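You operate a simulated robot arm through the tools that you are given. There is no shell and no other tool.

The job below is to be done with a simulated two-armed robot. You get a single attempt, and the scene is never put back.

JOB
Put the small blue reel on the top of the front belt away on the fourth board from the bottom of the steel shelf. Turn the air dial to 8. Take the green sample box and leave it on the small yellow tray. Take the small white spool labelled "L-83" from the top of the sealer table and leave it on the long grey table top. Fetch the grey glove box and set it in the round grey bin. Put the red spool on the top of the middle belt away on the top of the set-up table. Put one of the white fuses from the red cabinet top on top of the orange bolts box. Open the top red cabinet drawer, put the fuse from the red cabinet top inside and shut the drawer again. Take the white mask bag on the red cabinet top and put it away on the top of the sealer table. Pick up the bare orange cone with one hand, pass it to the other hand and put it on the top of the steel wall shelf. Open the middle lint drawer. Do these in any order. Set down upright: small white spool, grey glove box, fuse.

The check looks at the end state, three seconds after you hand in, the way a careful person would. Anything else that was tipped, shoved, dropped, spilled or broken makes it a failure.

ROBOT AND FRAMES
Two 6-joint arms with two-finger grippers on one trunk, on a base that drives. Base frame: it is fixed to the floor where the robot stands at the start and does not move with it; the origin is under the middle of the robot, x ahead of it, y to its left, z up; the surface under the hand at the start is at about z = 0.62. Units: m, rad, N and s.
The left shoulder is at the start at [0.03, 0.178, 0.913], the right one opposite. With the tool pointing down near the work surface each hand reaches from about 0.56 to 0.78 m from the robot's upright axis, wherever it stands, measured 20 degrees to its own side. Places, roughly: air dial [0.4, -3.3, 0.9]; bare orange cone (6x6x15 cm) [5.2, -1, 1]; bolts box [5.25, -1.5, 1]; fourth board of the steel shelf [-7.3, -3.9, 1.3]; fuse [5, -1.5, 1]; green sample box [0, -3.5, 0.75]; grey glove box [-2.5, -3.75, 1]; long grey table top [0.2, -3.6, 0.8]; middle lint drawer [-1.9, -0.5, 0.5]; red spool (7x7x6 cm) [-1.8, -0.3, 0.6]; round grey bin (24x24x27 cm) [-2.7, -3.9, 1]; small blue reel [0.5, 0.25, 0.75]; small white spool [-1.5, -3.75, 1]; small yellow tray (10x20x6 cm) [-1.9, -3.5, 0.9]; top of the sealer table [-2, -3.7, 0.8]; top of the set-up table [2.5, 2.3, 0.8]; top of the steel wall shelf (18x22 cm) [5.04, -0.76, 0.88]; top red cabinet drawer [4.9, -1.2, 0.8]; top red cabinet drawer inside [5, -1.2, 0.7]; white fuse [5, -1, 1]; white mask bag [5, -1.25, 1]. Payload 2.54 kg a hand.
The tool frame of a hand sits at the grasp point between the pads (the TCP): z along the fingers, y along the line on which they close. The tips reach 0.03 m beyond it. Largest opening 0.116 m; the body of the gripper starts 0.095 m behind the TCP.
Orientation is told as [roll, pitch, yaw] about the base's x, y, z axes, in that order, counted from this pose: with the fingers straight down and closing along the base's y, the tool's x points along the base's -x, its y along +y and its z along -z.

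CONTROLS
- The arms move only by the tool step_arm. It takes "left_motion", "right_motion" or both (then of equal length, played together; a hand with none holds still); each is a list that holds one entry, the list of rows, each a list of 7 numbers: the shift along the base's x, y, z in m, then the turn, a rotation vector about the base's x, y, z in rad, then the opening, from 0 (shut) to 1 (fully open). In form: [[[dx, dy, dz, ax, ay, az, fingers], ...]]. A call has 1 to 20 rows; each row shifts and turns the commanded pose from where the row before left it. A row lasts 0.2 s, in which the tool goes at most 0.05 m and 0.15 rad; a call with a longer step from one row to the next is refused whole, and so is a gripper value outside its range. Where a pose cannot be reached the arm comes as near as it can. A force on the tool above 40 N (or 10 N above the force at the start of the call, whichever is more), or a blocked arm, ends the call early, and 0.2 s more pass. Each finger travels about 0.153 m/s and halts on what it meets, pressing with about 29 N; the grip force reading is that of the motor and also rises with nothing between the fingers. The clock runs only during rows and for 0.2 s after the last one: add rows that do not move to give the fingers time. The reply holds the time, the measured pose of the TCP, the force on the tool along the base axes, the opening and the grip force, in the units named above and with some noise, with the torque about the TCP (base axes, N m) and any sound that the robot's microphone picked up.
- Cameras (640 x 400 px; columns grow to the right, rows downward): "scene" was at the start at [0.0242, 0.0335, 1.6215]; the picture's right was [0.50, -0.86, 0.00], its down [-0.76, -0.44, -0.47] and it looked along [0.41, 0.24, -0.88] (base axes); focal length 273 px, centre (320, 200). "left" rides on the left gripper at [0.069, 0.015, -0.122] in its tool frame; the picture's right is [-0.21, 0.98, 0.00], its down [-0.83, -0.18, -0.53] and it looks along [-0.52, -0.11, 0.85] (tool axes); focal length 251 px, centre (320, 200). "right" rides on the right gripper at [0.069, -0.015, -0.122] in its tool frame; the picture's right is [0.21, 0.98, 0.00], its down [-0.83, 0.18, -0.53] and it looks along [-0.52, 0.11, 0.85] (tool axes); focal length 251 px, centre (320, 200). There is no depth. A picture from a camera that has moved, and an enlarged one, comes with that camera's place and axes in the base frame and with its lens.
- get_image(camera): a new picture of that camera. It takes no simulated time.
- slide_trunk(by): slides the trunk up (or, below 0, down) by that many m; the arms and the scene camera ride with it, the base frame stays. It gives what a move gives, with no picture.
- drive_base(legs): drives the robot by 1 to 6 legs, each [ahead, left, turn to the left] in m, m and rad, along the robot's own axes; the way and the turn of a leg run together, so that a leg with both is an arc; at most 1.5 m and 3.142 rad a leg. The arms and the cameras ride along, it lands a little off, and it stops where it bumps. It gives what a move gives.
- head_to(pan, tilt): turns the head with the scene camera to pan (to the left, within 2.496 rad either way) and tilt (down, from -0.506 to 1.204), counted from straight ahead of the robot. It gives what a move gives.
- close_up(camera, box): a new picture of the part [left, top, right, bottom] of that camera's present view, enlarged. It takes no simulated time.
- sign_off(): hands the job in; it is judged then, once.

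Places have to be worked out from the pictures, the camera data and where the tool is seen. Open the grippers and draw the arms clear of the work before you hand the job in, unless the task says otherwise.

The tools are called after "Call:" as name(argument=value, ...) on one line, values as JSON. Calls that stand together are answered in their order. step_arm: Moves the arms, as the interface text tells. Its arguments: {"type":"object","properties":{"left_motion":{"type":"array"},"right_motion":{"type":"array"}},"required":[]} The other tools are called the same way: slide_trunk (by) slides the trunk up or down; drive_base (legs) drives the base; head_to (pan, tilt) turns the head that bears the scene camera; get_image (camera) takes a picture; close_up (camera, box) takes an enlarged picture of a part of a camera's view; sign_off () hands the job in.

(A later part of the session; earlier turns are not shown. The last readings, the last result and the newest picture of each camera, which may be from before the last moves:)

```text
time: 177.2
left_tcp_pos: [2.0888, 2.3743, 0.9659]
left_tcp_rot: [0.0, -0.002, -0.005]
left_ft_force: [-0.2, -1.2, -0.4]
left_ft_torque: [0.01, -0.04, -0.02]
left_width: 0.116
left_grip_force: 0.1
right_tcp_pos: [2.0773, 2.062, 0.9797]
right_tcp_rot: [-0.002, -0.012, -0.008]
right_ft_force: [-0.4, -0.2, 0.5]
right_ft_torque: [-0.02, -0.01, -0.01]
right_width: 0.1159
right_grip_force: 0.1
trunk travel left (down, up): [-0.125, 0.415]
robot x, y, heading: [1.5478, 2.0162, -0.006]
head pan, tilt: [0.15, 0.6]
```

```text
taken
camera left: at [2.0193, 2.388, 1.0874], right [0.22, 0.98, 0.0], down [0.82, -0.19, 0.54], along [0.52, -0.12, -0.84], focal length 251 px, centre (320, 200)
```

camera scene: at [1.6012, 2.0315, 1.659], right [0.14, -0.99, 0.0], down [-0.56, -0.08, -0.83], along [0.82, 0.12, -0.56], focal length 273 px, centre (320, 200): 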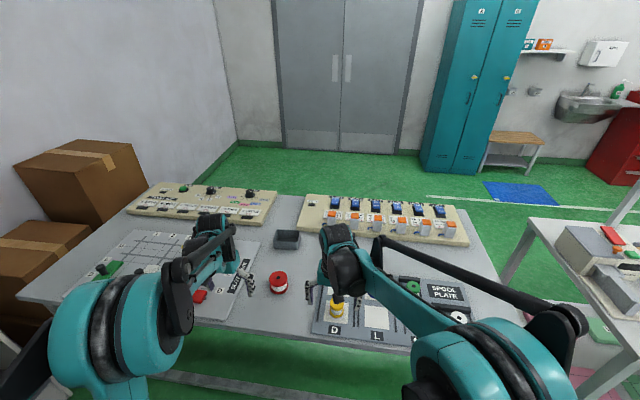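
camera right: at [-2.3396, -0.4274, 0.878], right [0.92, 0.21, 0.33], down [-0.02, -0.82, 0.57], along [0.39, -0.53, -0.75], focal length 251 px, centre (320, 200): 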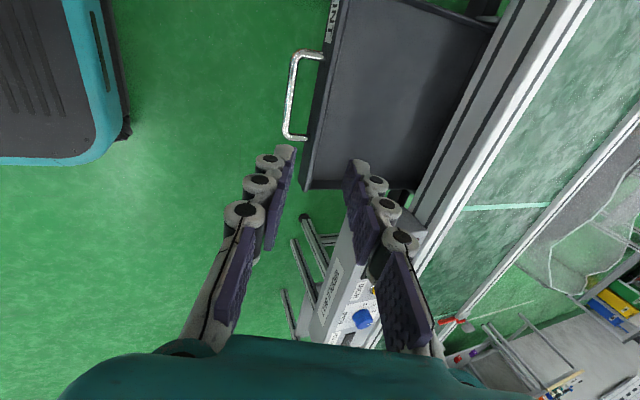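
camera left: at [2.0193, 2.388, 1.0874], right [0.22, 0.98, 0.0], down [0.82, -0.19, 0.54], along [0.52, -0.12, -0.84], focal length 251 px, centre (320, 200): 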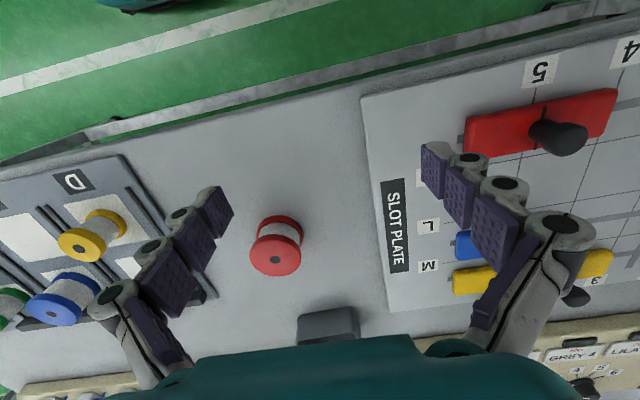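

The red spool stands on the set-up table. Next is the red cabinet: I back away and travel down the corridor to y ≈ -1.15 to look at the passage toward it.

Call:
drive_base(legs=[[-0.2, 0, 0.006], [0, -1.45, 0], [0, -1.45, 0.0]])

Call:
head_to(pan=0.0, tilt=0.45)

Call:
get_image(camera="scene")

```text
time: 192.4
left_tcp_pos: [1.888, -0.5271, 0.9657]
left_tcp_rot: [0.0, 0.0, -0.025]
left_ft_force: [-0.3, -0.1, -0.1]
left_ft_torque: [0.01, 0.03, 0.0]
left_width: 0.116
left_grip_force: 0.0
right_tcp_pos: [1.8715, -0.8401, 0.9812]
right_tcp_rot: [-0.002, -0.012, -0.027]
right_ft_force: [-0.3, -0.4, 0.3]
right_ft_torque: [0.03, -0.02, -0.01]
right_width: 0.1161
right_grip_force: 0.0
trunk travel left (down, up): [-0.125, 0.415]
robot x, y, heading: [1.3444, -0.8725, -0.026]
head pan, tilt: [0.15, 0.6]
```

```text
time: 193.1
left_tcp_pos: [1.8895, -0.5274, 0.9653]
left_tcp_rot: [0.001, -0.002, -0.024]
left_ft_force: [-0.7, -0.4, -0.1]
left_ft_torque: [-0.02, 0.0, 0.01]
left_width: 0.116
left_grip_force: 0.1
right_tcp_pos: [1.8708, -0.8386, 0.9802]
right_tcp_rot: [-0.001, -0.013, -0.029]
right_ft_force: [0.1, 0.2, -0.1]
right_ft_torque: [-0.01, -0.01, -0.01]
right_width: 0.1159
right_grip_force: 0.1
trunk travel left (down, up): [-0.125, 0.415]
robot x, y, heading: [1.3388, -0.8724, -0.029]
head pan, tilt: [0.0, 0.45]
```

```text
taken
camera scene: at [1.3999, -0.8731, 1.6724], right [-0.02, -1.0, 0.0], down [-0.44, 0.01, -0.9], along [0.9, -0.02, -0.44], focal length 273 px, centre (320, 200)
```

scene: 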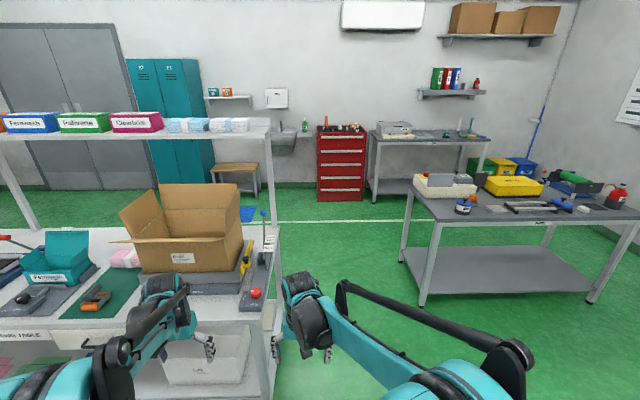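

The red cabinet front is at x ≈ 4.77, y from about -0.9 to -1.55, top at z ≈ 0.94. I zoom in on it and the neighbouring wall shelf.

Call:
close_up(camera="scene", box=[260, 100, 420, 200])

```text
4.00 times, centred on (340, 150) of scene
camera zoom: at [1.3999, -0.8731, 1.6724], right [-0.02, -1.0, 0.0], down [-0.44, 0.01, -0.9], along [0.9, -0.02, -0.44], focal length 1093 px, centre (240, 400)
```

zoom: 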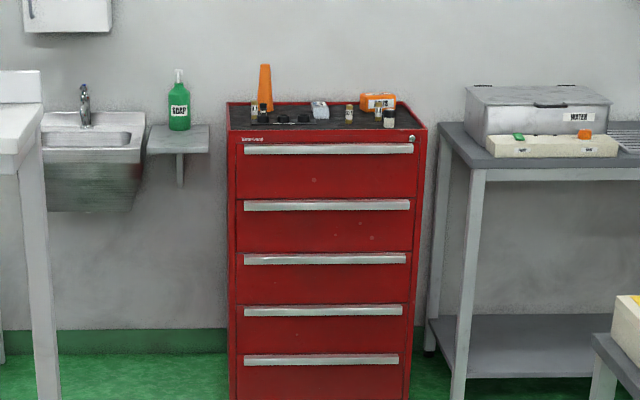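

The small steel shelf carries the soap bottle to the left of the cabinet; the cone, fuses, bag and bolts box are on the cabinet top. I drive through the gap between the packing table and bench toward the cabinet.

Call:
drive_base(legs=[[0, -0.28, 0.028], [1.4, 0, 0]])

```text
time: 201.7
left_tcp_pos: [3.2916, -0.7784, 0.9656]
left_tcp_rot: [0.002, -0.001, 0.01]
left_ft_force: [0.4, 0.0, 0.6]
left_ft_torque: [0.03, -0.01, 0.01]
left_width: 0.1159
left_grip_force: 0.1
right_tcp_pos: [3.2836, -1.0912, 0.9797]
right_tcp_rot: [-0.001, -0.011, 0.003]
right_ft_force: [-0.3, -0.4, -0.1]
right_ft_torque: [0.03, -0.03, 0.03]
right_width: 0.116
right_grip_force: 0.1
trunk travel left (down, up): [-0.125, 0.415]
robot x, y, heading: [2.7513, -1.1477, 0.005]
head pan, tilt: [0.0, 0.45]
```

Passing the gap went fine. I continue ahead to x ≈ 3.85 and look down at the cabinet top.

Call:
drive_base(legs=[[1.1, 0, 0]])

Call:
head_to(pan=0.0, tilt=0.5)

Call:
get_image(camera="scene")

Call:
close_up(camera="scene", box=[220, 120, 420, 245])

```text
time: 207.4
left_tcp_pos: [4.4136, -0.7551, 0.9645]
left_tcp_rot: [0.001, 0.0, 0.021]
left_ft_force: [0.5, -0.1, -0.1]
left_ft_torque: [0.0, 0.05, -0.03]
left_width: 0.1161
left_grip_force: 0.0
right_tcp_pos: [4.4094, -1.0683, 0.9798]
right_tcp_rot: [-0.001, -0.012, 0.019]
right_ft_force: [-0.3, 0.4, -0.4]
right_ft_torque: [0.03, 0.03, -0.02]
right_width: 0.1163
right_grip_force: 0.1
trunk travel left (down, up): [-0.125, 0.415]
robot x, y, heading: [3.8823, -1.1277, 0.022]
head pan, tilt: [0.0, 0.45]
```

```text
time: 208.1
left_tcp_pos: [4.4138, -0.7554, 0.9654]
left_tcp_rot: [0.001, -0.001, 0.021]
left_ft_force: [0.4, 1.1, 0.3]
left_ft_torque: [0.0, 0.01, -0.02]
left_width: 0.1161
left_grip_force: 0.2
right_tcp_pos: [4.4086, -1.0689, 0.98]
right_tcp_rot: [-0.002, -0.012, 0.019]
right_ft_force: [0.0, -0.7, 0.4]
right_ft_torque: [-0.03, 0.03, 0.04]
right_width: 0.1159
right_grip_force: 0.1
trunk travel left (down, up): [-0.125, 0.415]
robot x, y, heading: [3.8796, -1.1316, 0.021]
head pan, tilt: [0.0, 0.499]
```

```text
taken
camera scene: at [3.9391, -1.1245, 1.668], right [0.02, -1.0, 0.0], down [-0.48, -0.01, -0.88], along [0.88, 0.02, -0.48], focal length 273 px, centre (320, 200)
```

scene: 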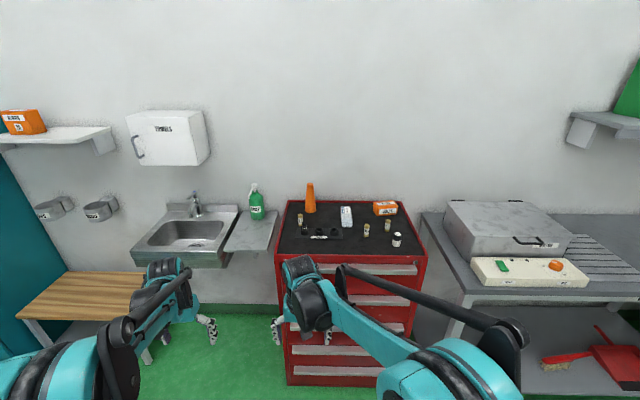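

```text
3.20 times, centred on (320, 182) of scene
camera zoom: at [3.9391, -1.1245, 1.668], right [0.02, -1.0, 0.0], down [-0.48, -0.01, -0.88], along [0.88, 0.02, -0.48], focal length 874 px, centre (320, 256)
```

zoom: 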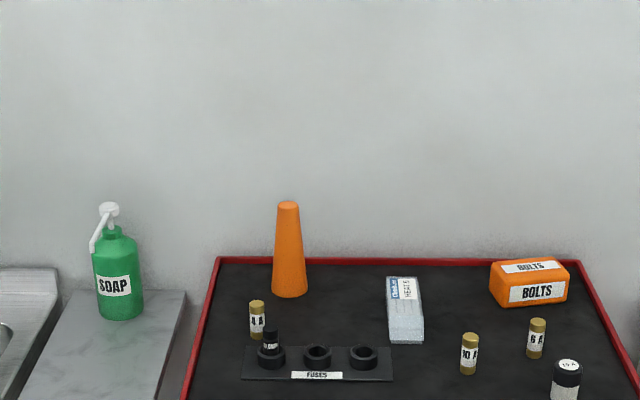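

I can see three brass-capped white fuses, a rack with a dark-capped one, another dark-capped cylinder at the right, the bag, cone and bolts box. Before going nearer I raise the trunk by 0.3 m so the hands clear everything, then drive ahead.

Call:
slide_trunk(by=0.3)

Call:
drive_base(legs=[[0.3, -0.05, -0.02]])

Call:
head_to(pan=0.0, tilt=0.9)

Call:
get_image(camera="scene")

Call:
get_image(camera="right")

Call:
get_image(camera="left")

```text
time: 211.1
left_tcp_pos: [4.4131, -0.7559, 1.2656]
left_tcp_rot: [0.001, -0.003, 0.022]
left_ft_force: [-0.6, -0.1, -0.4]
left_ft_torque: [-0.01, -0.01, 0.01]
left_width: 0.1161
left_grip_force: 0.1
right_tcp_pos: [4.409, -1.068, 1.2802]
right_tcp_rot: [-0.003, -0.014, 0.02]
right_ft_force: [0.3, 0.1, -0.1]
right_ft_torque: [0.0, 0.05, 0.02]
right_width: 0.1158
right_grip_force: 0.1
trunk travel left (down, up): [-0.425, 0.115]
robot x, y, heading: [3.8809, -1.1282, 0.022]
head pan, tilt: [0.0, 0.499]
```

```text
time: 213.2
left_tcp_pos: [4.723, -0.8063, 1.2666]
left_tcp_rot: [-0.001, -0.002, 0.009]
left_ft_force: [0.4, 1.1, 0.0]
left_ft_torque: [0.02, -0.02, 0.01]
left_width: 0.1158
left_grip_force: 0.0
right_tcp_pos: [4.7152, -1.1201, 1.2812]
right_tcp_rot: [-0.003, -0.012, 0.007]
right_ft_force: [0.1, -0.3, 0.8]
right_ft_torque: [0.01, 0.0, 0.01]
right_width: 0.1159
right_grip_force: 0.0
trunk travel left (down, up): [-0.425, 0.115]
robot x, y, heading: [4.1842, -1.1745, 0.01]
head pan, tilt: [0.0, 0.499]
```

```text
time: 214.0
left_tcp_pos: [4.7229, -0.8073, 1.2657]
left_tcp_rot: [0.002, -0.001, 0.009]
left_ft_force: [-0.1, 0.4, -0.1]
left_ft_torque: [-0.03, 0.01, -0.01]
left_width: 0.116
left_grip_force: 0.1
right_tcp_pos: [4.7139, -1.1199, 1.2799]
right_tcp_rot: [-0.001, -0.013, 0.005]
right_ft_force: [-0.2, -0.1, 1.1]
right_ft_torque: [0.03, 0.05, 0.0]
right_width: 0.1162
right_grip_force: 0.0
trunk travel left (down, up): [-0.425, 0.115]
robot x, y, heading: [4.1831, -1.1713, 0.01]
head pan, tilt: [0.0, 0.901]
```

```text
taken
camera scene: at [4.2282, -1.1701, 1.9342], right [0.01, -1.0, 0.0], down [-0.78, -0.01, -0.62], along [0.62, 0.01, -0.78], focal length 273 px, centre (320, 200)
```

scene: 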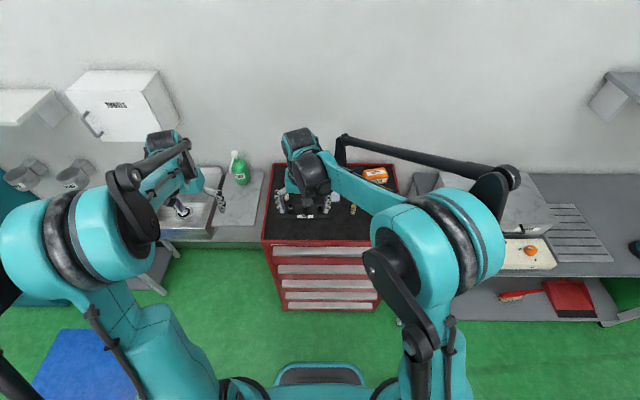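

```text
taken
camera right: at [4.6442, -1.1356, 1.4016], right [-0.22, 0.98, 0.0], down [0.82, 0.19, 0.54], along [0.53, 0.12, -0.84], focal length 251 px, centre (320, 200)
```

right: 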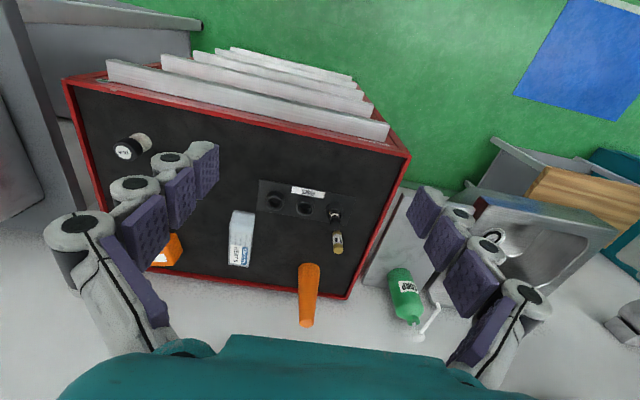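

```text
taken
camera left: at [4.6532, -0.7945, 1.3872], right [0.21, 0.98, 0.0], down [0.83, -0.17, 0.54], along [0.52, -0.11, -0.84], focal length 251 px, centre (320, 200)
```

left: 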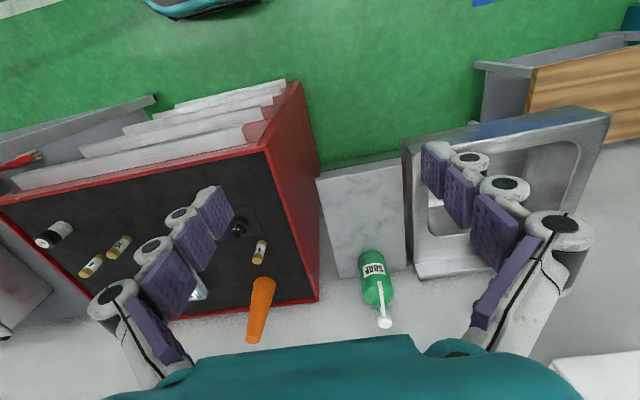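

I zoom in on the small objects to tell "the fuse" from "the white fuses".

Call:
close_up(camera="left", box=[20, 190, 180, 290])

Call:
close_up(camera="right", box=[220, 160, 380, 260])

Call:
close_up(camera="right", box=[80, 110, 200, 185])

```text
4.00 times, centred on (100, 240) of left
camera zoom: at [4.6532, -0.7945, 1.3872], right [0.21, 0.98, 0.0], down [0.83, -0.17, 0.54], along [0.52, -0.11, -0.84], focal length 1006 px, centre (1200, 40)
```

zoom: 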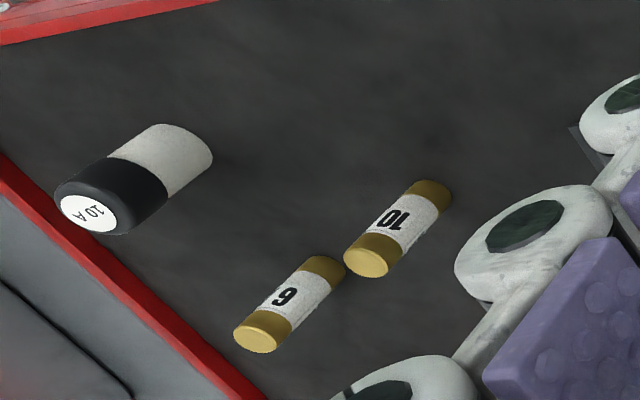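

```text
4.00 times, centred on (300, 210) of right
camera zoom: at [4.6442, -1.1356, 1.4016], right [-0.22, 0.98, 0.0], down [0.82, 0.19, 0.54], along [0.53, 0.12, -0.84], focal length 1006 px, centre (400, 160)
```

zoom: 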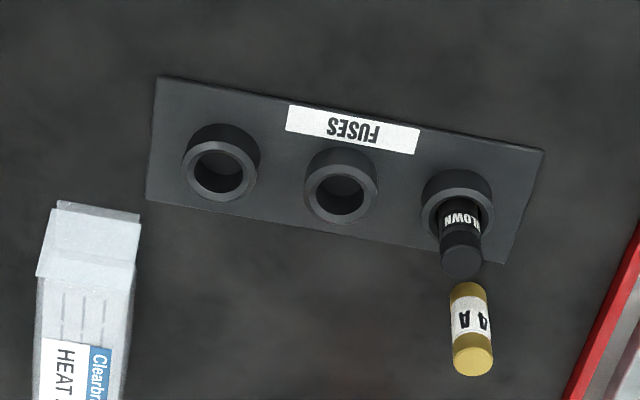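

```text
5.33 times, centred on (140, 148) of right
camera zoom: at [4.6442, -1.1356, 1.4016], right [-0.22, 0.98, 0.0], down [0.82, 0.19, 0.54], along [0.53, 0.12, -0.84], focal length 1341 px, centre (1280, 480)
```

zoom: 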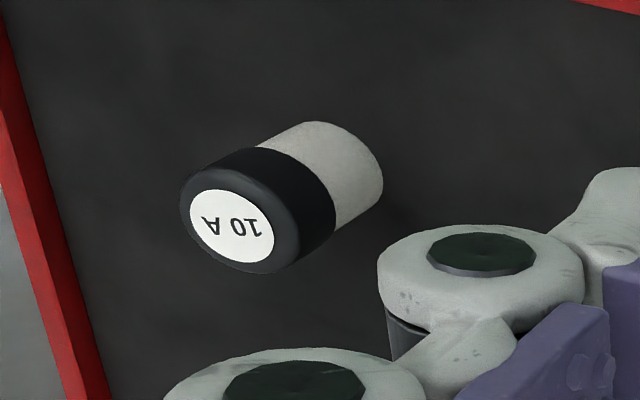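

"The fuse" must be the single dark-capped "10 A" cylinder at about (4.88, -1.43); the brass-capped ones are the white fuses. I start with the cone: stereo puts its tip at (5.158, -1.047, 1.088), so its base is at z ≈ 0.938. I move the base so the right arm lines up with it.

Call:
drive_base(legs=[[0, 0.3, -0.01], [0.17, 0, 0]])

Call:
get_image(camera="right")

Call:
get_image(camera="left")

Call:
get_image(camera="scene")

```text
time: 217.1
left_tcp_pos: [4.8911, -0.514, 1.2665]
left_tcp_rot: [-0.001, -0.002, 0.0]
left_ft_force: [-0.2, 0.3, 0.1]
left_ft_torque: [-0.02, 0.0, -0.01]
left_width: 0.1162
left_grip_force: 0.0
right_tcp_pos: [4.8819, -0.8258, 1.2819]
right_tcp_rot: [-0.003, -0.012, -0.001]
right_ft_force: [0.2, 0.0, -0.7]
right_ft_torque: [0.02, 0.02, 0.01]
right_width: 0.1161
right_grip_force: 0.1
trunk travel left (down, up): [-0.425, 0.115]
robot x, y, heading: [4.3478, -0.8723, 0.0]
head pan, tilt: [0.0, 0.901]
```

```text
taken
camera right: at [4.8104, -0.8415, 1.4018], right [-0.21, 0.98, 0.0], down [0.82, 0.18, 0.54], along [0.53, 0.11, -0.84], focal length 251 px, centre (320, 200)
```

right: 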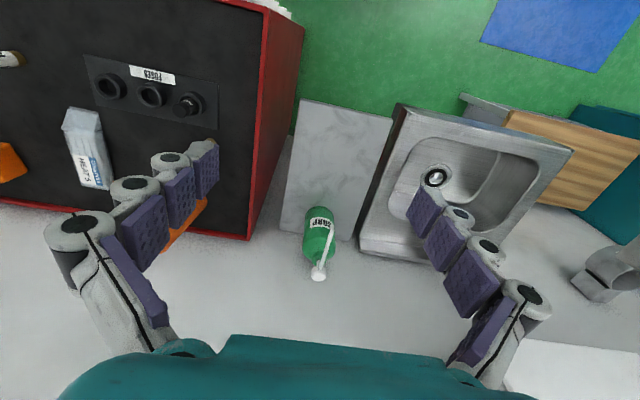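

```text
taken
camera left: at [4.8222, -0.5004, 1.3876], right [0.21, 0.98, 0.0], down [0.82, -0.18, 0.54], along [0.52, -0.11, -0.84], focal length 251 px, centre (320, 200)
```

left: 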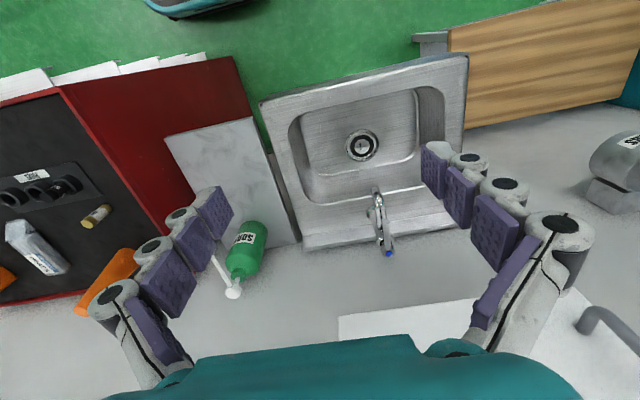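

```text
taken
camera scene: at [4.394, -0.8727, 1.9342], right [0.0, -1.0, 0.0], down [-0.78, 0.0, -0.62], along [0.62, 0.0, -0.78], focal length 273 px, centre (320, 200)
```

scene: 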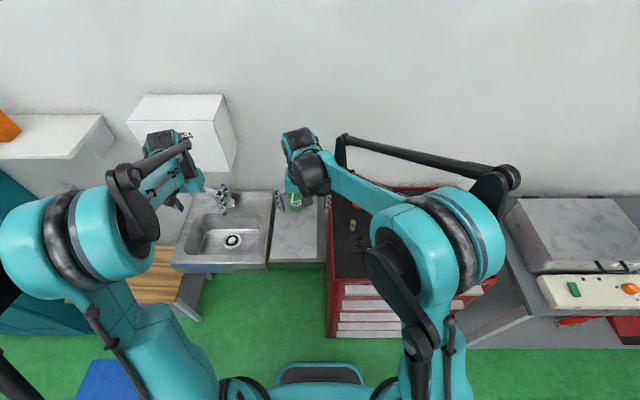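

The shelf top spans x 4.91–5.27, y -0.86…-0.67 with the soap at its back, so the cone can go at about (5.03, -0.765). I move the right hand, tilted 20° forward for reach, above the cone.

Call:
step_arm(right_motion=[[[0.03, -0.032, 0, 0, -0.1164, 0, 1], [0.03, -0.032, 0, 0, -0.1164, 0, 1], [0.03, -0.032, 0, 0, -0.1124, 0, 1], [0.03, -0.032, 0, 0, 0, 0, 1], [0.03, -0.032, 0, 0, 0, 0, 1], [0.03, -0.032, 0, 0, 0, 0, 1], [0.03, -0.029, 0, 0, 0, 0, 1]]])

Call:
get_image(camera="right")

```text
time: 218.7
left_tcp_pos: [4.8936, -0.5149, 1.2657]
left_tcp_rot: [0.001, -0.001, 0.001]
left_ft_force: [0.9, -0.3, 0.0]
left_ft_torque: [0.01, 0.07, 0.0]
left_width: 0.1163
left_grip_force: 0.2
right_tcp_pos: [5.0948, -1.0476, 1.2807]
right_tcp_rot: [-0.002, -0.357, -0.001]
right_ft_force: [0.5, -0.3, -0.5]
right_ft_torque: [0.04, 0.05, 0.0]
right_width: 0.1158
right_grip_force: 0.0
trunk travel left (down, up): [-0.425, 0.115]
robot x, y, heading: [4.3527, -0.8735, -0.003]
head pan, tilt: [0.0, 0.901]
```

```text
taken
camera right: at [4.9868, -1.0633, 1.3707], right [-0.2, 0.98, -0.07], down [0.59, 0.18, 0.79], along [0.78, 0.11, -0.61], focal length 251 px, centre (320, 200)
```

right: 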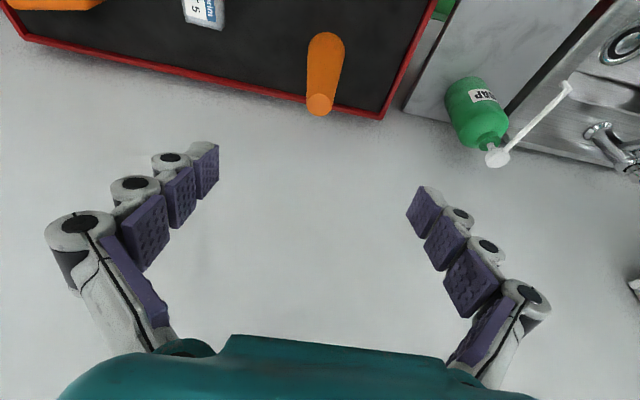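

The cone tip is seen at (5.16, -1.05), as estimated. I descend straight onto its upper half.

Call:
step_arm(right_motion=[[[0.0108, -0.0005, -0.038, 0, 0, 0, 1], [0.0108, -0.0005, -0.038, 0, 0, 0, 1], [0.0108, -0.0005, -0.038, 0, 0, 0, 1], [0.0108, -0.0005, -0.038, 0, 0, 0, 1], [0.0108, 0, -0.038, 0, 0, 0, 1], [0.0108, 0, -0.038, 0, 0, 0, 1]]])

Call:
get_image(camera="right")

```text
time: 220.1
left_tcp_pos: [4.8932, -0.5136, 1.2655]
left_tcp_rot: [-0.001, -0.001, -0.001]
left_ft_force: [1.2, -0.1, -1.1]
left_ft_torque: [-0.01, 0.01, 0.04]
left_width: 0.1159
left_grip_force: 0.1
right_tcp_pos: [5.157, -1.0487, 1.0504]
right_tcp_rot: [0.003, -0.356, -0.001]
right_ft_force: [0.3, -0.5, -0.7]
right_ft_torque: [-0.03, 0.03, 0.01]
right_width: 0.1157
right_grip_force: 0.0
trunk travel left (down, up): [-0.425, 0.115]
robot x, y, heading: [4.3524, -0.8689, -0.001]
head pan, tilt: [0.0, 0.901]
```

```text
taken
camera right: at [5.05, -1.0644, 1.1404], right [-0.2, 0.98, -0.08], down [0.59, 0.18, 0.79], along [0.78, 0.11, -0.61], focal length 251 px, centre (320, 200)
```

right: 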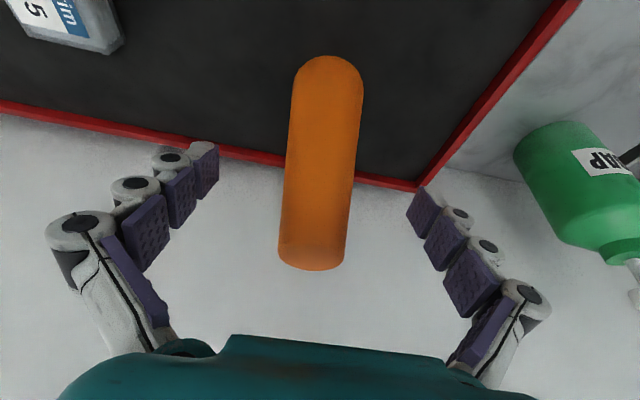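

The cone is centred between the fingers. I close on it and lift.

Call:
step_arm(right_motion=[[[0, 0, 0, 0, 0, 0, 0.5], [0, 0, 0, 0, 0, 0, 0.1], [0, 0, 0, 0, 0, 0, 0.1], [0, 0, 0, 0, 0, 0, 0.1], [0, 0, 0, 0, 0, 0, 0.1], [0, 0, 0.02, 0, 0, 0, 0.1], [0, 0, 0.03, 0, 0, 0, 0.1], [0, 0, 0.04, 0, 0, 0, 0.1], [0, 0, 0.04, 0, 0, 0, 0.1]]])

Call:
get_image(camera="right")

```text
time: 222.1
left_tcp_pos: [4.8904, -0.5142, 1.2662]
left_tcp_rot: [-0.002, -0.001, 0.0]
left_ft_force: [0.7, -0.2, -0.6]
left_ft_torque: [0.01, -0.04, -0.02]
left_width: 0.1159
left_grip_force: 0.0
right_tcp_pos: [5.1571, -1.049, 1.1833]
right_tcp_rot: [0.0, -0.359, -0.004]
right_ft_force: [-0.3, 0.2, -0.3]
right_ft_torque: [-0.01, -0.01, -0.01]
right_width: 0.0423
right_grip_force: 29.4
trunk travel left (down, up): [-0.425, 0.115]
robot x, y, heading: [4.3477, -0.8745, 0.001]
head pan, tilt: [0.0, 0.901]
```

```text
taken
camera right: at [5.0497, -1.0642, 1.2729], right [-0.2, 0.98, -0.08], down [0.59, 0.18, 0.79], along [0.78, 0.11, -0.61], focal length 251 px, centre (320, 200)
```

right: 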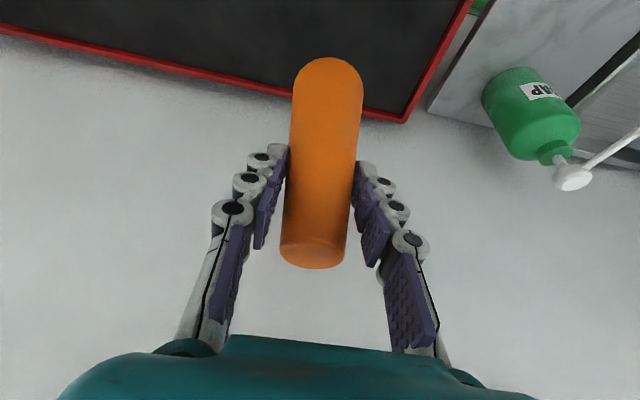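

The cone is firmly held. For the hand-over I bring the right hand to about (5.04, -0.93, 1.30) and meanwhile turn the left hand to point forward-down at 50° and 35° toward the right.

Call:
step_arm(right_motion=[[[-0.0234, 0.0238, 0.0234, 0, 0, 0, 0.1], [-0.0234, 0.0238, 0.0234, 0, 0, 0, 0.1], [-0.0234, 0.0238, 0.0234, 0, 0, 0, 0.1], [-0.0234, 0.0238, 0.0234, 0, 0, 0, 0.1], [-0.0234, 0.0238, 0.0234, 0, 0, 0, 0.1], [0, 0, 0, 0, 0, 0, 0.1], [0, 0, 0, 0, 0, 0, 0.1], [0, 0, 0, 0, 0, 0, 0.1], [0, 0, 0, 0, 0, 0, 0.1], [0, 0, 0, 0, 0, 0, 0.1], [0, 0, 0, 0, 0, 0, 0.1]]], left_motion=[[[0, -0.005, 0, 0, -0.1454, 0, 1], [0, -0.005, 0, 0, -0.1454, 0, 1], [0, -0.005, 0, 0, -0.1454, 0, 1], [0, -0.005, 0, 0, -0.1454, 0, 1], [0, -0.005, 0, 0, -0.1454, 0, 1], [0, -0.005, 0, 0, -0.1454, 0, 1], [0, 0, 0, 0, 0, -0.122, 1], [0, 0, 0, 0, 0, -0.122, 1], [0, 0, 0, 0, 0, -0.122, 1], [0, 0, 0, 0, 0, -0.122, 1], [0, 0, 0, 0, 0, -0.122, 1]]])

Call:
get_image(camera="left")

Call:
get_image(camera="scene")

```text
time: 224.5
left_tcp_pos: [4.8933, -0.5426, 1.2665]
left_tcp_rot: [-0.001, -0.876, -0.612]
left_ft_force: [0.2, 0.2, -0.5]
left_ft_torque: [-0.02, -0.01, 0.0]
left_width: 0.1161
left_grip_force: 0.1
right_tcp_pos: [5.0392, -0.9304, 1.2997]
right_tcp_rot: [-0.001, -0.357, -0.002]
right_ft_force: [0.3, 1.5, -0.9]
right_ft_torque: [-0.01, 0.02, -0.01]
right_width: 0.0425
right_grip_force: 28.5
trunk travel left (down, up): [-0.425, 0.115]
robot x, y, heading: [4.3499, -0.8777, 0.0]
head pan, tilt: [0.0, 0.901]
```

```text
taken
camera left: at [4.7891, -0.453, 1.2901], right [0.67, 0.72, 0.16], down [-0.01, -0.22, 0.98], along [0.74, -0.66, -0.14], focal length 251 px, centre (320, 200)
```

left: 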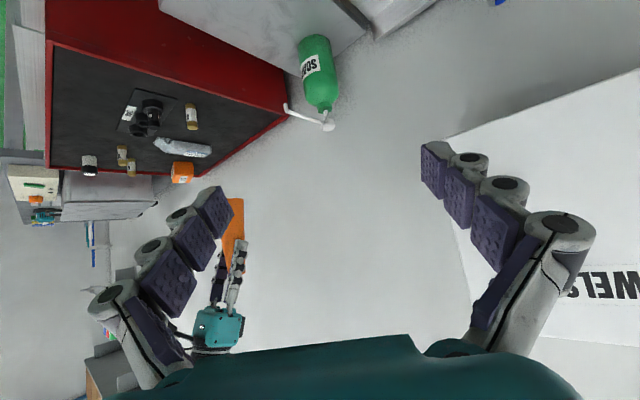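

```text
taken
camera scene: at [4.3962, -0.8716, 1.9341], right [0.0, -1.0, 0.0], down [-0.78, 0.0, -0.62], along [0.62, 0.0, -0.78], focal length 273 px, centre (320, 200)
```

scene: 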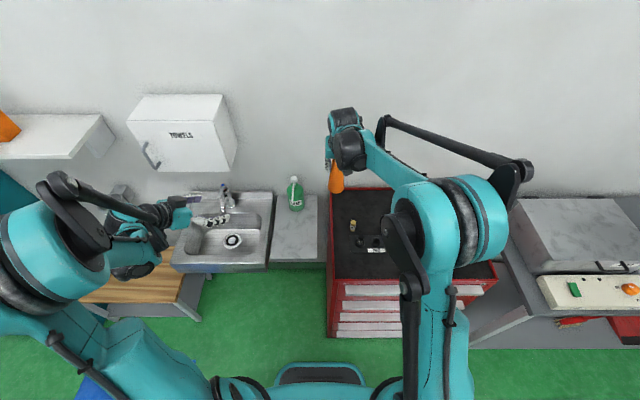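

Both hands are posed. I bring the open left hand to a pre-grasp point 15 cm off the lower half of the cone.

Call:
step_arm(left_motion=[[[0.0074, -0.0459, 0.0089, 0, 0, 0, 1], [0.0074, -0.0459, 0.0089, 0, 0, 0, 1], [0.0074, -0.0459, 0.0089, 0, 0, 0, 1], [0.0074, -0.0459, 0.0089, 0, 0, 0, 1], [0.0074, -0.0459, 0.0089, 0, 0, 0, 1], [0.0074, -0.0459, 0.0089, 0, 0, 0, 1], [0.0074, -0.0459, 0.0089, 0, 0, 0, 1]]])

Call:
get_image(camera="left")

Call:
get_image(camera="scene")

```text
time: 226.1
left_tcp_pos: [4.9449, -0.8668, 1.3267]
left_tcp_rot: [-0.001, -0.875, -0.608]
left_ft_force: [-0.5, 0.0, 0.0]
left_ft_torque: [0.04, 0.0, 0.01]
left_width: 0.1156
left_grip_force: 0.2
right_tcp_pos: [5.0393, -0.9313, 1.3004]
right_tcp_rot: [-0.001, -0.357, -0.001]
right_ft_force: [-0.3, 0.0, -0.5]
right_ft_torque: [0.03, -0.01, 0.02]
right_width: 0.0421
right_grip_force: 29.1
trunk travel left (down, up): [-0.425, 0.115]
robot x, y, heading: [4.3509, -0.8751, -0.003]
head pan, tilt: [0.0, 0.901]
```

```text
taken
camera left: at [4.8407, -0.7782, 1.3519], right [0.67, 0.72, 0.16], down [0.0, -0.22, 0.98], along [0.74, -0.66, -0.14], focal length 251 px, centre (320, 200)
```

left: 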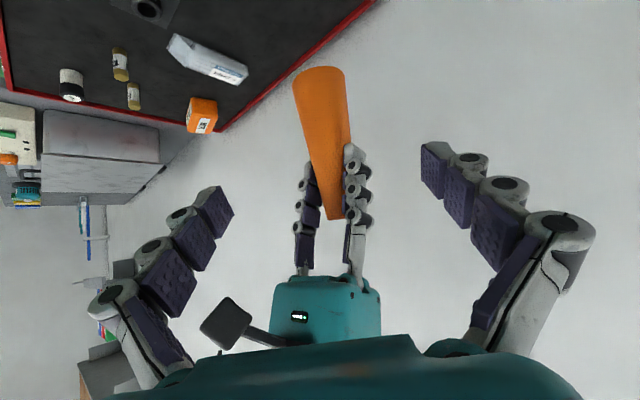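

```text
taken
camera scene: at [4.3957, -0.8745, 1.9341], right [0.0, -1.0, 0.0], down [-0.78, 0.0, -0.62], along [0.62, 0.0, -0.78], focal length 273 px, centre (320, 200)
```

scene: 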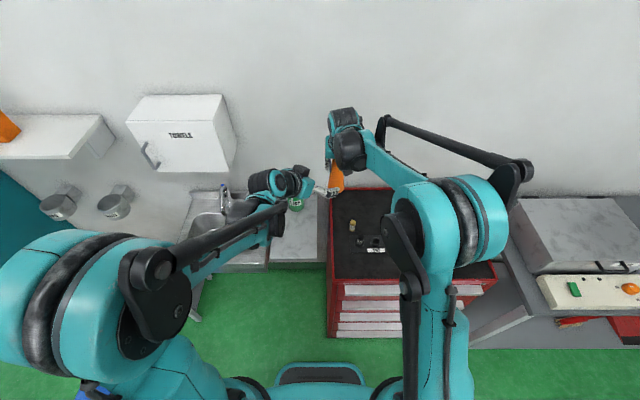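

The cone's lower half lies right on the left hand's approach line. I advance halfway and check the clearance to the right hand's camera.

Call:
step_arm(left_motion=[[[0.024, -0.0157, -0.0237, 0, 0, 0, 1], [0.024, -0.0157, -0.0237, 0, 0, 0, 1], [0, 0, 0, 0, 0, 0, 1]]])

Call:
get_image(camera="left")

```text
time: 226.9
left_tcp_pos: [4.9903, -0.895, 1.2818]
left_tcp_rot: [-0.001, -0.875, -0.609]
left_ft_force: [-1.3, 0.4, -0.4]
left_ft_torque: [-0.05, -0.03, 0.03]
left_width: 0.1163
left_grip_force: 0.1
right_tcp_pos: [5.0368, -0.9298, 1.3006]
right_tcp_rot: [-0.002, -0.357, -0.002]
right_ft_force: [-0.4, 1.1, -1.0]
right_ft_torque: [-0.02, -0.01, 0.0]
right_width: 0.0424
right_grip_force: 29.4
trunk travel left (down, up): [-0.425, 0.115]
robot x, y, heading: [4.3521, -0.8759, 0.0]
head pan, tilt: [0.0, 0.901]
```

```text
taken
camera left: at [4.8862, -0.806, 1.3051], right [0.67, 0.72, 0.16], down [-0.01, -0.22, 0.98], along [0.74, -0.66, -0.14], focal length 251 px, centre (320, 200)
```

left: 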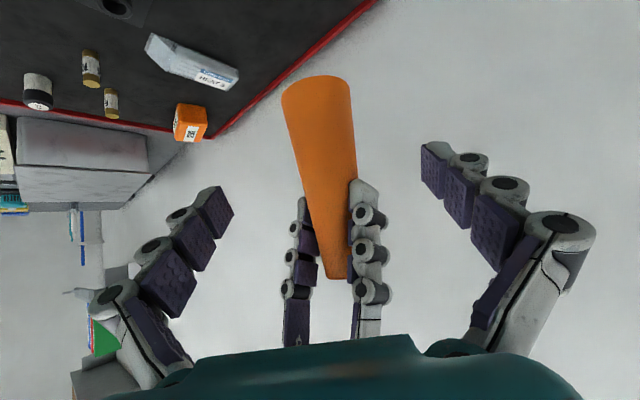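

Clearances look fine. I advance the rest and close the left fingers on the lower half of the cone while the right still holds it.

Call:
step_arm(left_motion=[[[0.025, -0.0165, -0.025, 0, 0, 0, 1], [0.025, -0.0165, -0.025, 0, 0, 0, 1], [0, 0, 0, 0, 0, 0, 1]]])

Call:
get_image(camera="left")

```text
time: 227.7
left_tcp_pos: [5.0412, -0.9286, 1.2296]
left_tcp_rot: [-0.001, -0.876, -0.61]
left_ft_force: [0.1, 0.0, 0.7]
left_ft_torque: [0.01, -0.04, 0.0]
left_width: 0.1163
left_grip_force: 0.0
right_tcp_pos: [5.0384, -0.9292, 1.3005]
right_tcp_rot: [0.0, -0.356, 0.001]
right_ft_force: [-0.1, -0.1, -0.8]
right_ft_torque: [-0.04, 0.0, 0.03]
right_width: 0.0422
right_grip_force: 29.7
trunk travel left (down, up): [-0.425, 0.115]
robot x, y, heading: [4.3509, -0.8737, -0.003]
head pan, tilt: [0.0, 0.901]
```

```text
taken
camera left: at [4.9373, -0.8393, 1.2542], right [0.67, 0.72, 0.16], down [-0.01, -0.22, 0.98], along [0.74, -0.66, -0.14], focal length 251 px, centre (320, 200)
```

left: 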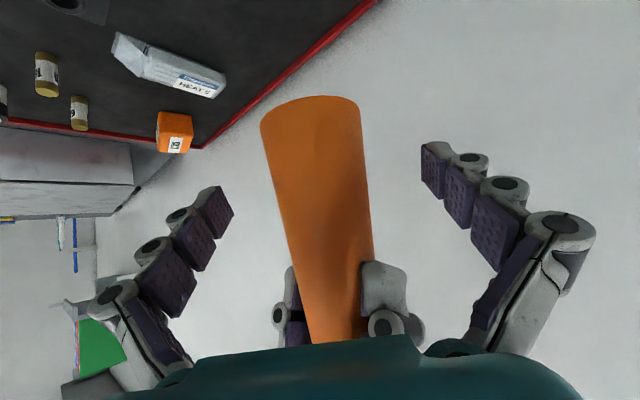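

Everything lines up, with the right fingertips well clear above. I close the left hand.

Call:
step_arm(left_motion=[[[0, 0, 0, 0, 0, 0, 0.7], [0, 0, 0, 0, 0, 0, 0.45], [0, 0, 0, 0, 0, 0, 0.2], [0, 0, 0, 0, 0, 0, 0.2], [0, 0, 0, 0, 0, 0, 0.2]]])

Call:
get_image(camera="left")

```text
time: 228.9
left_tcp_pos: [5.0429, -0.9295, 1.2288]
left_tcp_rot: [0.0, -0.875, -0.608]
left_ft_force: [-0.7, 3.3, 1.9]
left_ft_torque: [-0.05, 0.0, 0.11]
left_width: 0.0532
left_grip_force: 29.2
right_tcp_pos: [5.0387, -0.93, 1.3003]
right_tcp_rot: [0.0, -0.356, -0.002]
right_ft_force: [1.4, -3.8, -2.6]
right_ft_torque: [-0.16, -0.02, -0.15]
right_width: 0.0422
right_grip_force: 28.1
trunk travel left (down, up): [-0.425, 0.115]
robot x, y, heading: [4.3511, -0.8768, 0.001]
head pan, tilt: [0.0, 0.901]
```

```text
taken
camera left: at [4.9382, -0.8394, 1.254], right [0.67, 0.72, 0.16], down [0.0, -0.22, 0.98], along [0.74, -0.66, -0.14], focal length 251 px, centre (320, 200)
```

left: 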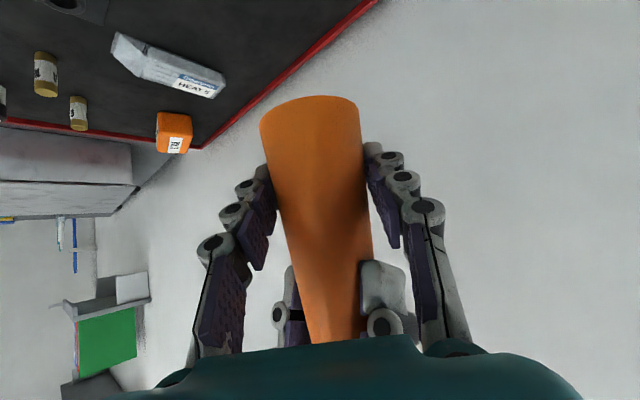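

Both hands hold the cone. Now the right hand opens and withdraws upward.

Call:
step_arm(right_motion=[[[0, 0, 0, 0, 0, 0, 0.5], [0, 0, 0, 0, 0, 0, 0.65], [0, 0, 0, 0, 0, 0, 0.65], [-0.008, 0, 0.022, 0, 0, 0, 0.65], [-0.012, 0, 0.034, 0, 0, 0, 0.65], [-0.014, 0, 0.038, 0, 0, 0, 0.65], [-0.014, 0, 0.038, 0, 0, 0, 0.65], [-0.01, -0.03, 0.02, 0, 0, 0, 1], [0, -0.045, 0, 0, 0, 0, 1], [0, -0.045, 0, 0, 0, 0, 1], [0, -0.045, 0, 0, 0, 0, 1], [0, -0.045, 0, 0, 0, 0, 1]]])

Call:
get_image(camera="left")

Call:
get_image(camera="scene")

```text
time: 231.5
left_tcp_pos: [5.0416, -0.9305, 1.2289]
left_tcp_rot: [0.003, -0.874, -0.61]
left_ft_force: [-0.1, -0.3, 0.1]
left_ft_torque: [0.03, 0.0, -0.02]
left_width: 0.0531
left_grip_force: 29.3
right_tcp_pos: [4.9833, -1.1426, 1.4527]
right_tcp_rot: [-0.001, -0.357, -0.002]
right_ft_force: [0.7, -0.7, -0.2]
right_ft_torque: [0.02, 0.0, 0.03]
right_width: 0.1162
right_grip_force: 0.0
trunk travel left (down, up): [-0.425, 0.115]
robot x, y, heading: [4.3527, -0.8757, 0.004]
head pan, tilt: [0.0, 0.901]
```

```text
taken
camera left: at [4.9383, -0.841, 1.254], right [0.67, 0.72, 0.17], down [0.0, -0.22, 0.98], along [0.74, -0.66, -0.14], focal length 251 px, centre (320, 200)
```

left: 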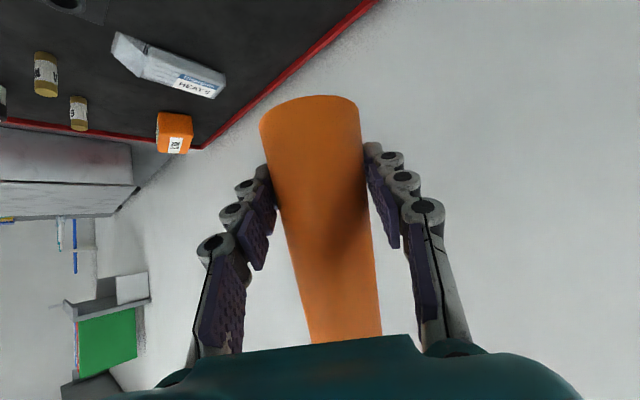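

```text
taken
camera scene: at [4.3955, -0.8748, 1.9341], right [0.0, -1.0, 0.0], down [-0.78, 0.0, -0.62], along [0.62, 0.0, -0.78], focal length 273 px, centre (320, 200)
```

scene: 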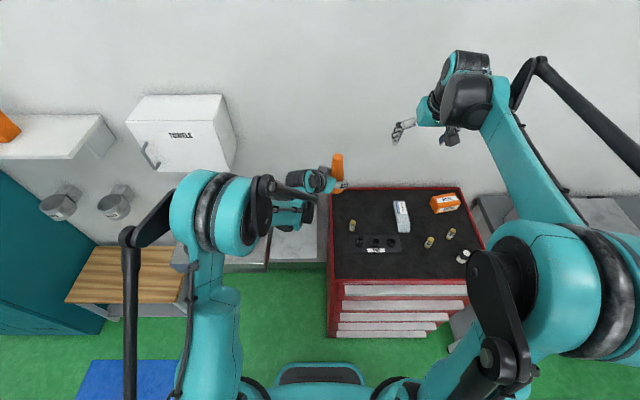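

The cone has changed hands. I carry it over the front part of the steel shelf at about (5.03, -0.765) and lower it partly.

Call:
step_arm(left_motion=[[[-0.003, 0.041, 0, 0, 0, 0, 0.2], [-0.003, 0.041, 0, 0, 0, 0, 0.2], [-0.003, 0.041, 0, 0, 0, 0, 0.2], [-0.002, 0.042, 0, 0, 0, 0, 0.2], [0, 0, -0.04, 0, 0, 0, 0.2], [0, 0, -0.04, 0, 0, 0, 0.2], [0, 0, -0.04, 0, 0, 0, 0.2], [0, 0, -0.04, 0, 0, 0, 0.2], [0, 0, 0, 0, 0, 0, 0.2]]])

Call:
get_image(camera="left")

Call:
get_image(camera="scene")

```text
time: 233.5
left_tcp_pos: [5.03, -0.7648, 1.0714]
left_tcp_rot: [0.001, -0.873, -0.609]
left_ft_force: [0.0, 0.1, 0.0]
left_ft_torque: [0.02, 0.0, 0.01]
left_width: 0.0528
left_grip_force: 29.3
right_tcp_pos: [4.9825, -1.141, 1.4521]
right_tcp_rot: [-0.002, -0.358, -0.002]
right_ft_force: [-0.7, -0.5, 0.2]
right_ft_torque: [-0.01, 0.0, 0.03]
right_width: 0.1161
right_grip_force: 0.1
trunk travel left (down, up): [-0.425, 0.115]
robot x, y, heading: [4.3535, -0.8737, 0.003]
head pan, tilt: [0.0, 0.901]
```

```text
taken
camera left: at [4.9243, -0.6747, 1.0961], right [0.67, 0.72, 0.16], down [0.0, -0.22, 0.98], along [0.74, -0.66, -0.14], focal length 251 px, centre (320, 200)
```

left: 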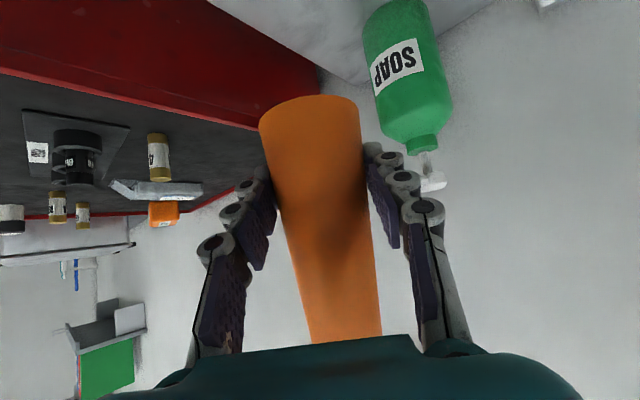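

```text
taken
camera scene: at [4.394, -0.8722, 1.9342], right [0.0, -1.0, 0.0], down [-0.78, 0.0, -0.62], along [0.62, 0.0, -0.78], focal length 273 px, centre (320, 200)
```

scene: 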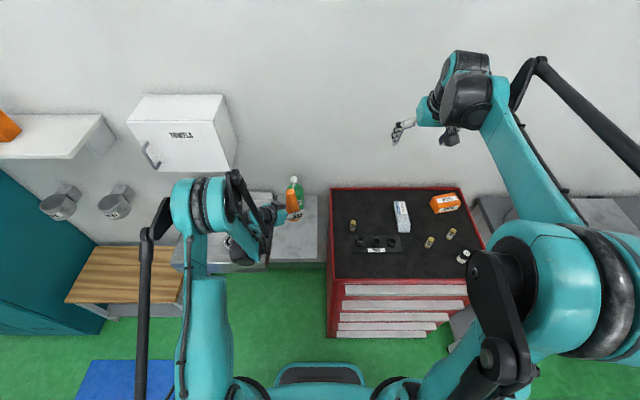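

The soap's spout reaches out to x ≈ 5.10, so I shift the cone 1 cm nearer to me and lower it further.

Call:
step_arm(left_motion=[[[-0.005, 0, -0.03, 0, 0, 0, 0.2], [-0.005, 0, -0.03, 0, 0, 0, 0.2], [0, 0, -0.03, 0, 0, 0, 0.2], [0, 0, -0.02, 0, 0, 0, 0.2], [0, 0, -0.015, 0, 0, 0, 0.2], [0, 0, 0, 0, 0, 0, 0.2]]])

Call:
get_image(camera="left")

Call:
close_up(camera="scene", box=[240, 160, 360, 235])

```text
time: 234.9
left_tcp_pos: [5.0578, -0.7605, 0.9577]
left_tcp_rot: [-0.002, -0.872, -0.61]
left_ft_force: [0.0, 0.1, -0.1]
left_ft_torque: [0.01, -0.02, -0.01]
left_width: 0.0531
left_grip_force: 28.6
left hand out of reach, approached as far as the arm can: row 1, 2, 3, 4
right_tcp_pos: [4.9834, -1.1404, 1.4526]
right_tcp_rot: [0.0, -0.357, -0.001]
right_ft_force: [-0.4, 0.2, 0.5]
right_ft_torque: [0.05, 0.02, -0.03]
right_width: 0.116
right_grip_force: 0.0
trunk travel left (down, up): [-0.425, 0.115]
robot x, y, heading: [4.3508, -0.8727, 0.001]
head pan, tilt: [0.0, 0.901]
```

```text
taken
camera left: at [4.953, -0.6703, 0.9823], right [0.67, 0.72, 0.16], down [0.0, -0.22, 0.98], along [0.74, -0.66, -0.14], focal length 251 px, centre (320, 200)
```

left: 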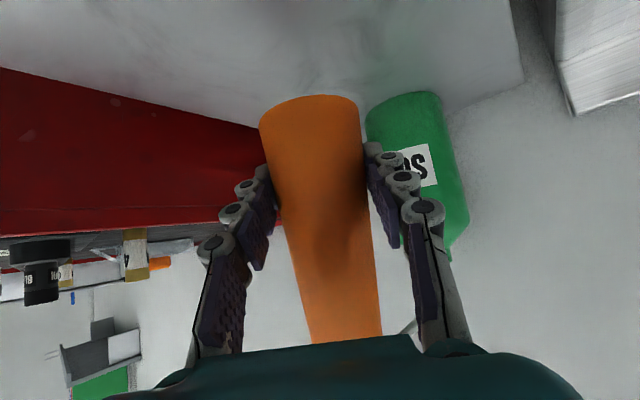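

```text
5.33 times, centred on (300, 198) of scene
camera zoom: at [4.3952, -0.8724, 1.9342], right [0.0, -1.0, 0.0], down [-0.78, 0.0, -0.62], along [0.62, 0.0, -0.78], focal length 1457 px, centre (427, 213)
```

zoom: 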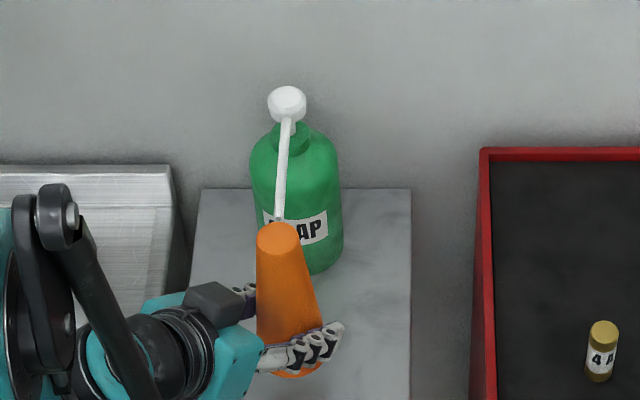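

The arm drifts outward at its lower limit, so I lift back up and use the trunk for the lowering instead, keeping the cone away from the soap spout.

Call:
step_arm(left_motion=[[[-0.01, -0.001, 0.04, 0, 0, 0, 0.2], [-0.012, -0.001, 0.04, 0, 0, 0, 0.2], [-0.012, -0.001, 0.04, 0, 0, 0, 0.2], [-0.004, -0.001, 0.03, 0, 0, 0, 0.2], [0, 0, 0, 0, 0, 0, 0.2]]])

Call:
slide_trunk(by=-0.15)

Call:
get_image(camera="left")

Call:
close_up(camera="scene", box=[240, 140, 400, 240])

```text
time: 236.1
left_tcp_pos: [5.0234, -0.7635, 1.1077]
left_tcp_rot: [-0.001, -0.874, -0.609]
left_ft_force: [0.1, 0.1, -1.3]
left_ft_torque: [0.01, 0.01, -0.01]
left_width: 0.053
left_grip_force: 29.3
left hand out of reach, approached as far as the arm can: row 1
right_tcp_pos: [4.9841, -1.1398, 1.4511]
right_tcp_rot: [0.0, -0.354, -0.002]
right_ft_force: [0.2, 0.2, -0.4]
right_ft_torque: [0.05, 0.01, 0.04]
right_width: 0.1159
right_grip_force: 0.1
trunk travel left (down, up): [-0.425, 0.115]
robot x, y, heading: [4.3492, -0.8719, -0.006]
head pan, tilt: [0.0, 0.901]
```

```text
time: 237.9
left_tcp_pos: [5.023, -0.7632, 0.9591]
left_tcp_rot: [0.0, -0.874, -0.608]
left_ft_force: [0.3, -0.4, 0.0]
left_ft_torque: [-0.02, 0.0, -0.04]
left_width: 0.053
left_grip_force: 29.0
right_tcp_pos: [4.9815, -1.1413, 1.304]
right_tcp_rot: [-0.001, -0.357, -0.001]
right_ft_force: [-0.6, -0.9, 0.5]
right_ft_torque: [0.01, -0.02, -0.01]
right_width: 0.1159
right_grip_force: 0.0
trunk travel left (down, up): [-0.275, 0.265]
robot x, y, heading: [4.3514, -0.8748, 0.0]
head pan, tilt: [0.0, 0.901]
```

```text
taken
camera left: at [4.9179, -0.6746, 0.9832], right [0.67, 0.72, 0.16], down [0.0, -0.22, 0.98], along [0.74, -0.66, -0.14], focal length 251 px, centre (320, 200)
```

left: 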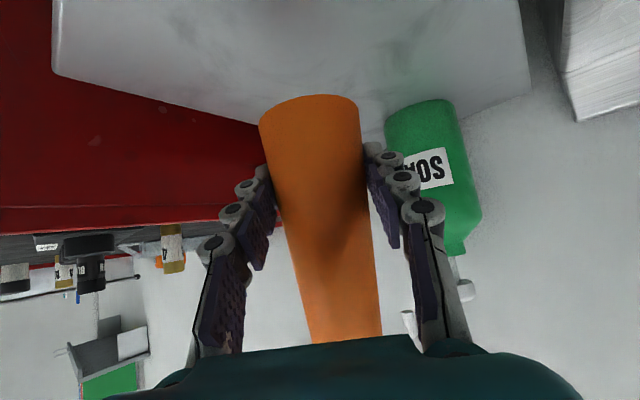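

```text
4.00 times, centred on (320, 190) of scene
camera zoom: at [4.3949, -0.8724, 1.7843], right [0.0, -1.0, 0.0], down [-0.78, 0.0, -0.62], along [0.62, 0.0, -0.78], focal length 1093 px, centre (320, 240)
```

zoom: 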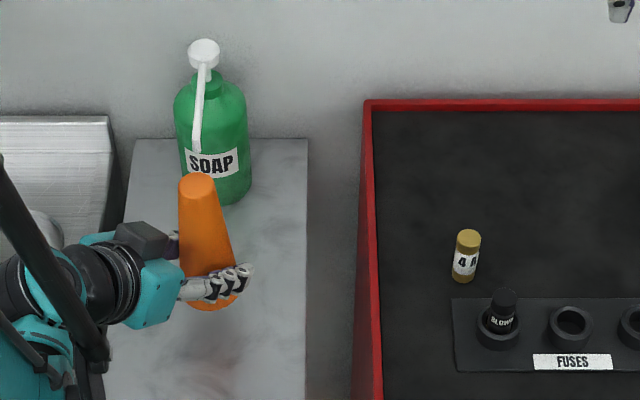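

Now lowering slowly the last 4 cm with the arm, watching for contact.

Call:
step_arm(left_motion=[[[0, 0, -0.012, 0, 0, 0, 0.2], [0, 0, -0.01, 0, 0, 0, 0.2], [0, 0, -0.006, 0, 0, 0, 0.2], [0, 0, 0, 0, 0, 0, 0.2]]])

```text
time: 238.9
left_tcp_pos: [5.0235, -0.7641, 0.931]
left_tcp_rot: [-0.001, -0.873, -0.608]
left_ft_force: [0.2, 0.0, 0.9]
left_ft_torque: [-0.01, -0.02, 0.01]
left_width: 0.0531
left_grip_force: 29.3
right_tcp_pos: [4.9817, -1.1394, 1.303]
right_tcp_rot: [0.0, -0.357, -0.002]
right_ft_force: [-0.1, 0.2, 0.3]
right_ft_torque: [0.01, 0.02, 0.02]
right_width: 0.116
right_grip_force: 0.0
trunk travel left (down, up): [-0.275, 0.265]
robot x, y, heading: [4.3512, -0.8747, 0.002]
head pan, tilt: [0.0, 0.901]
```

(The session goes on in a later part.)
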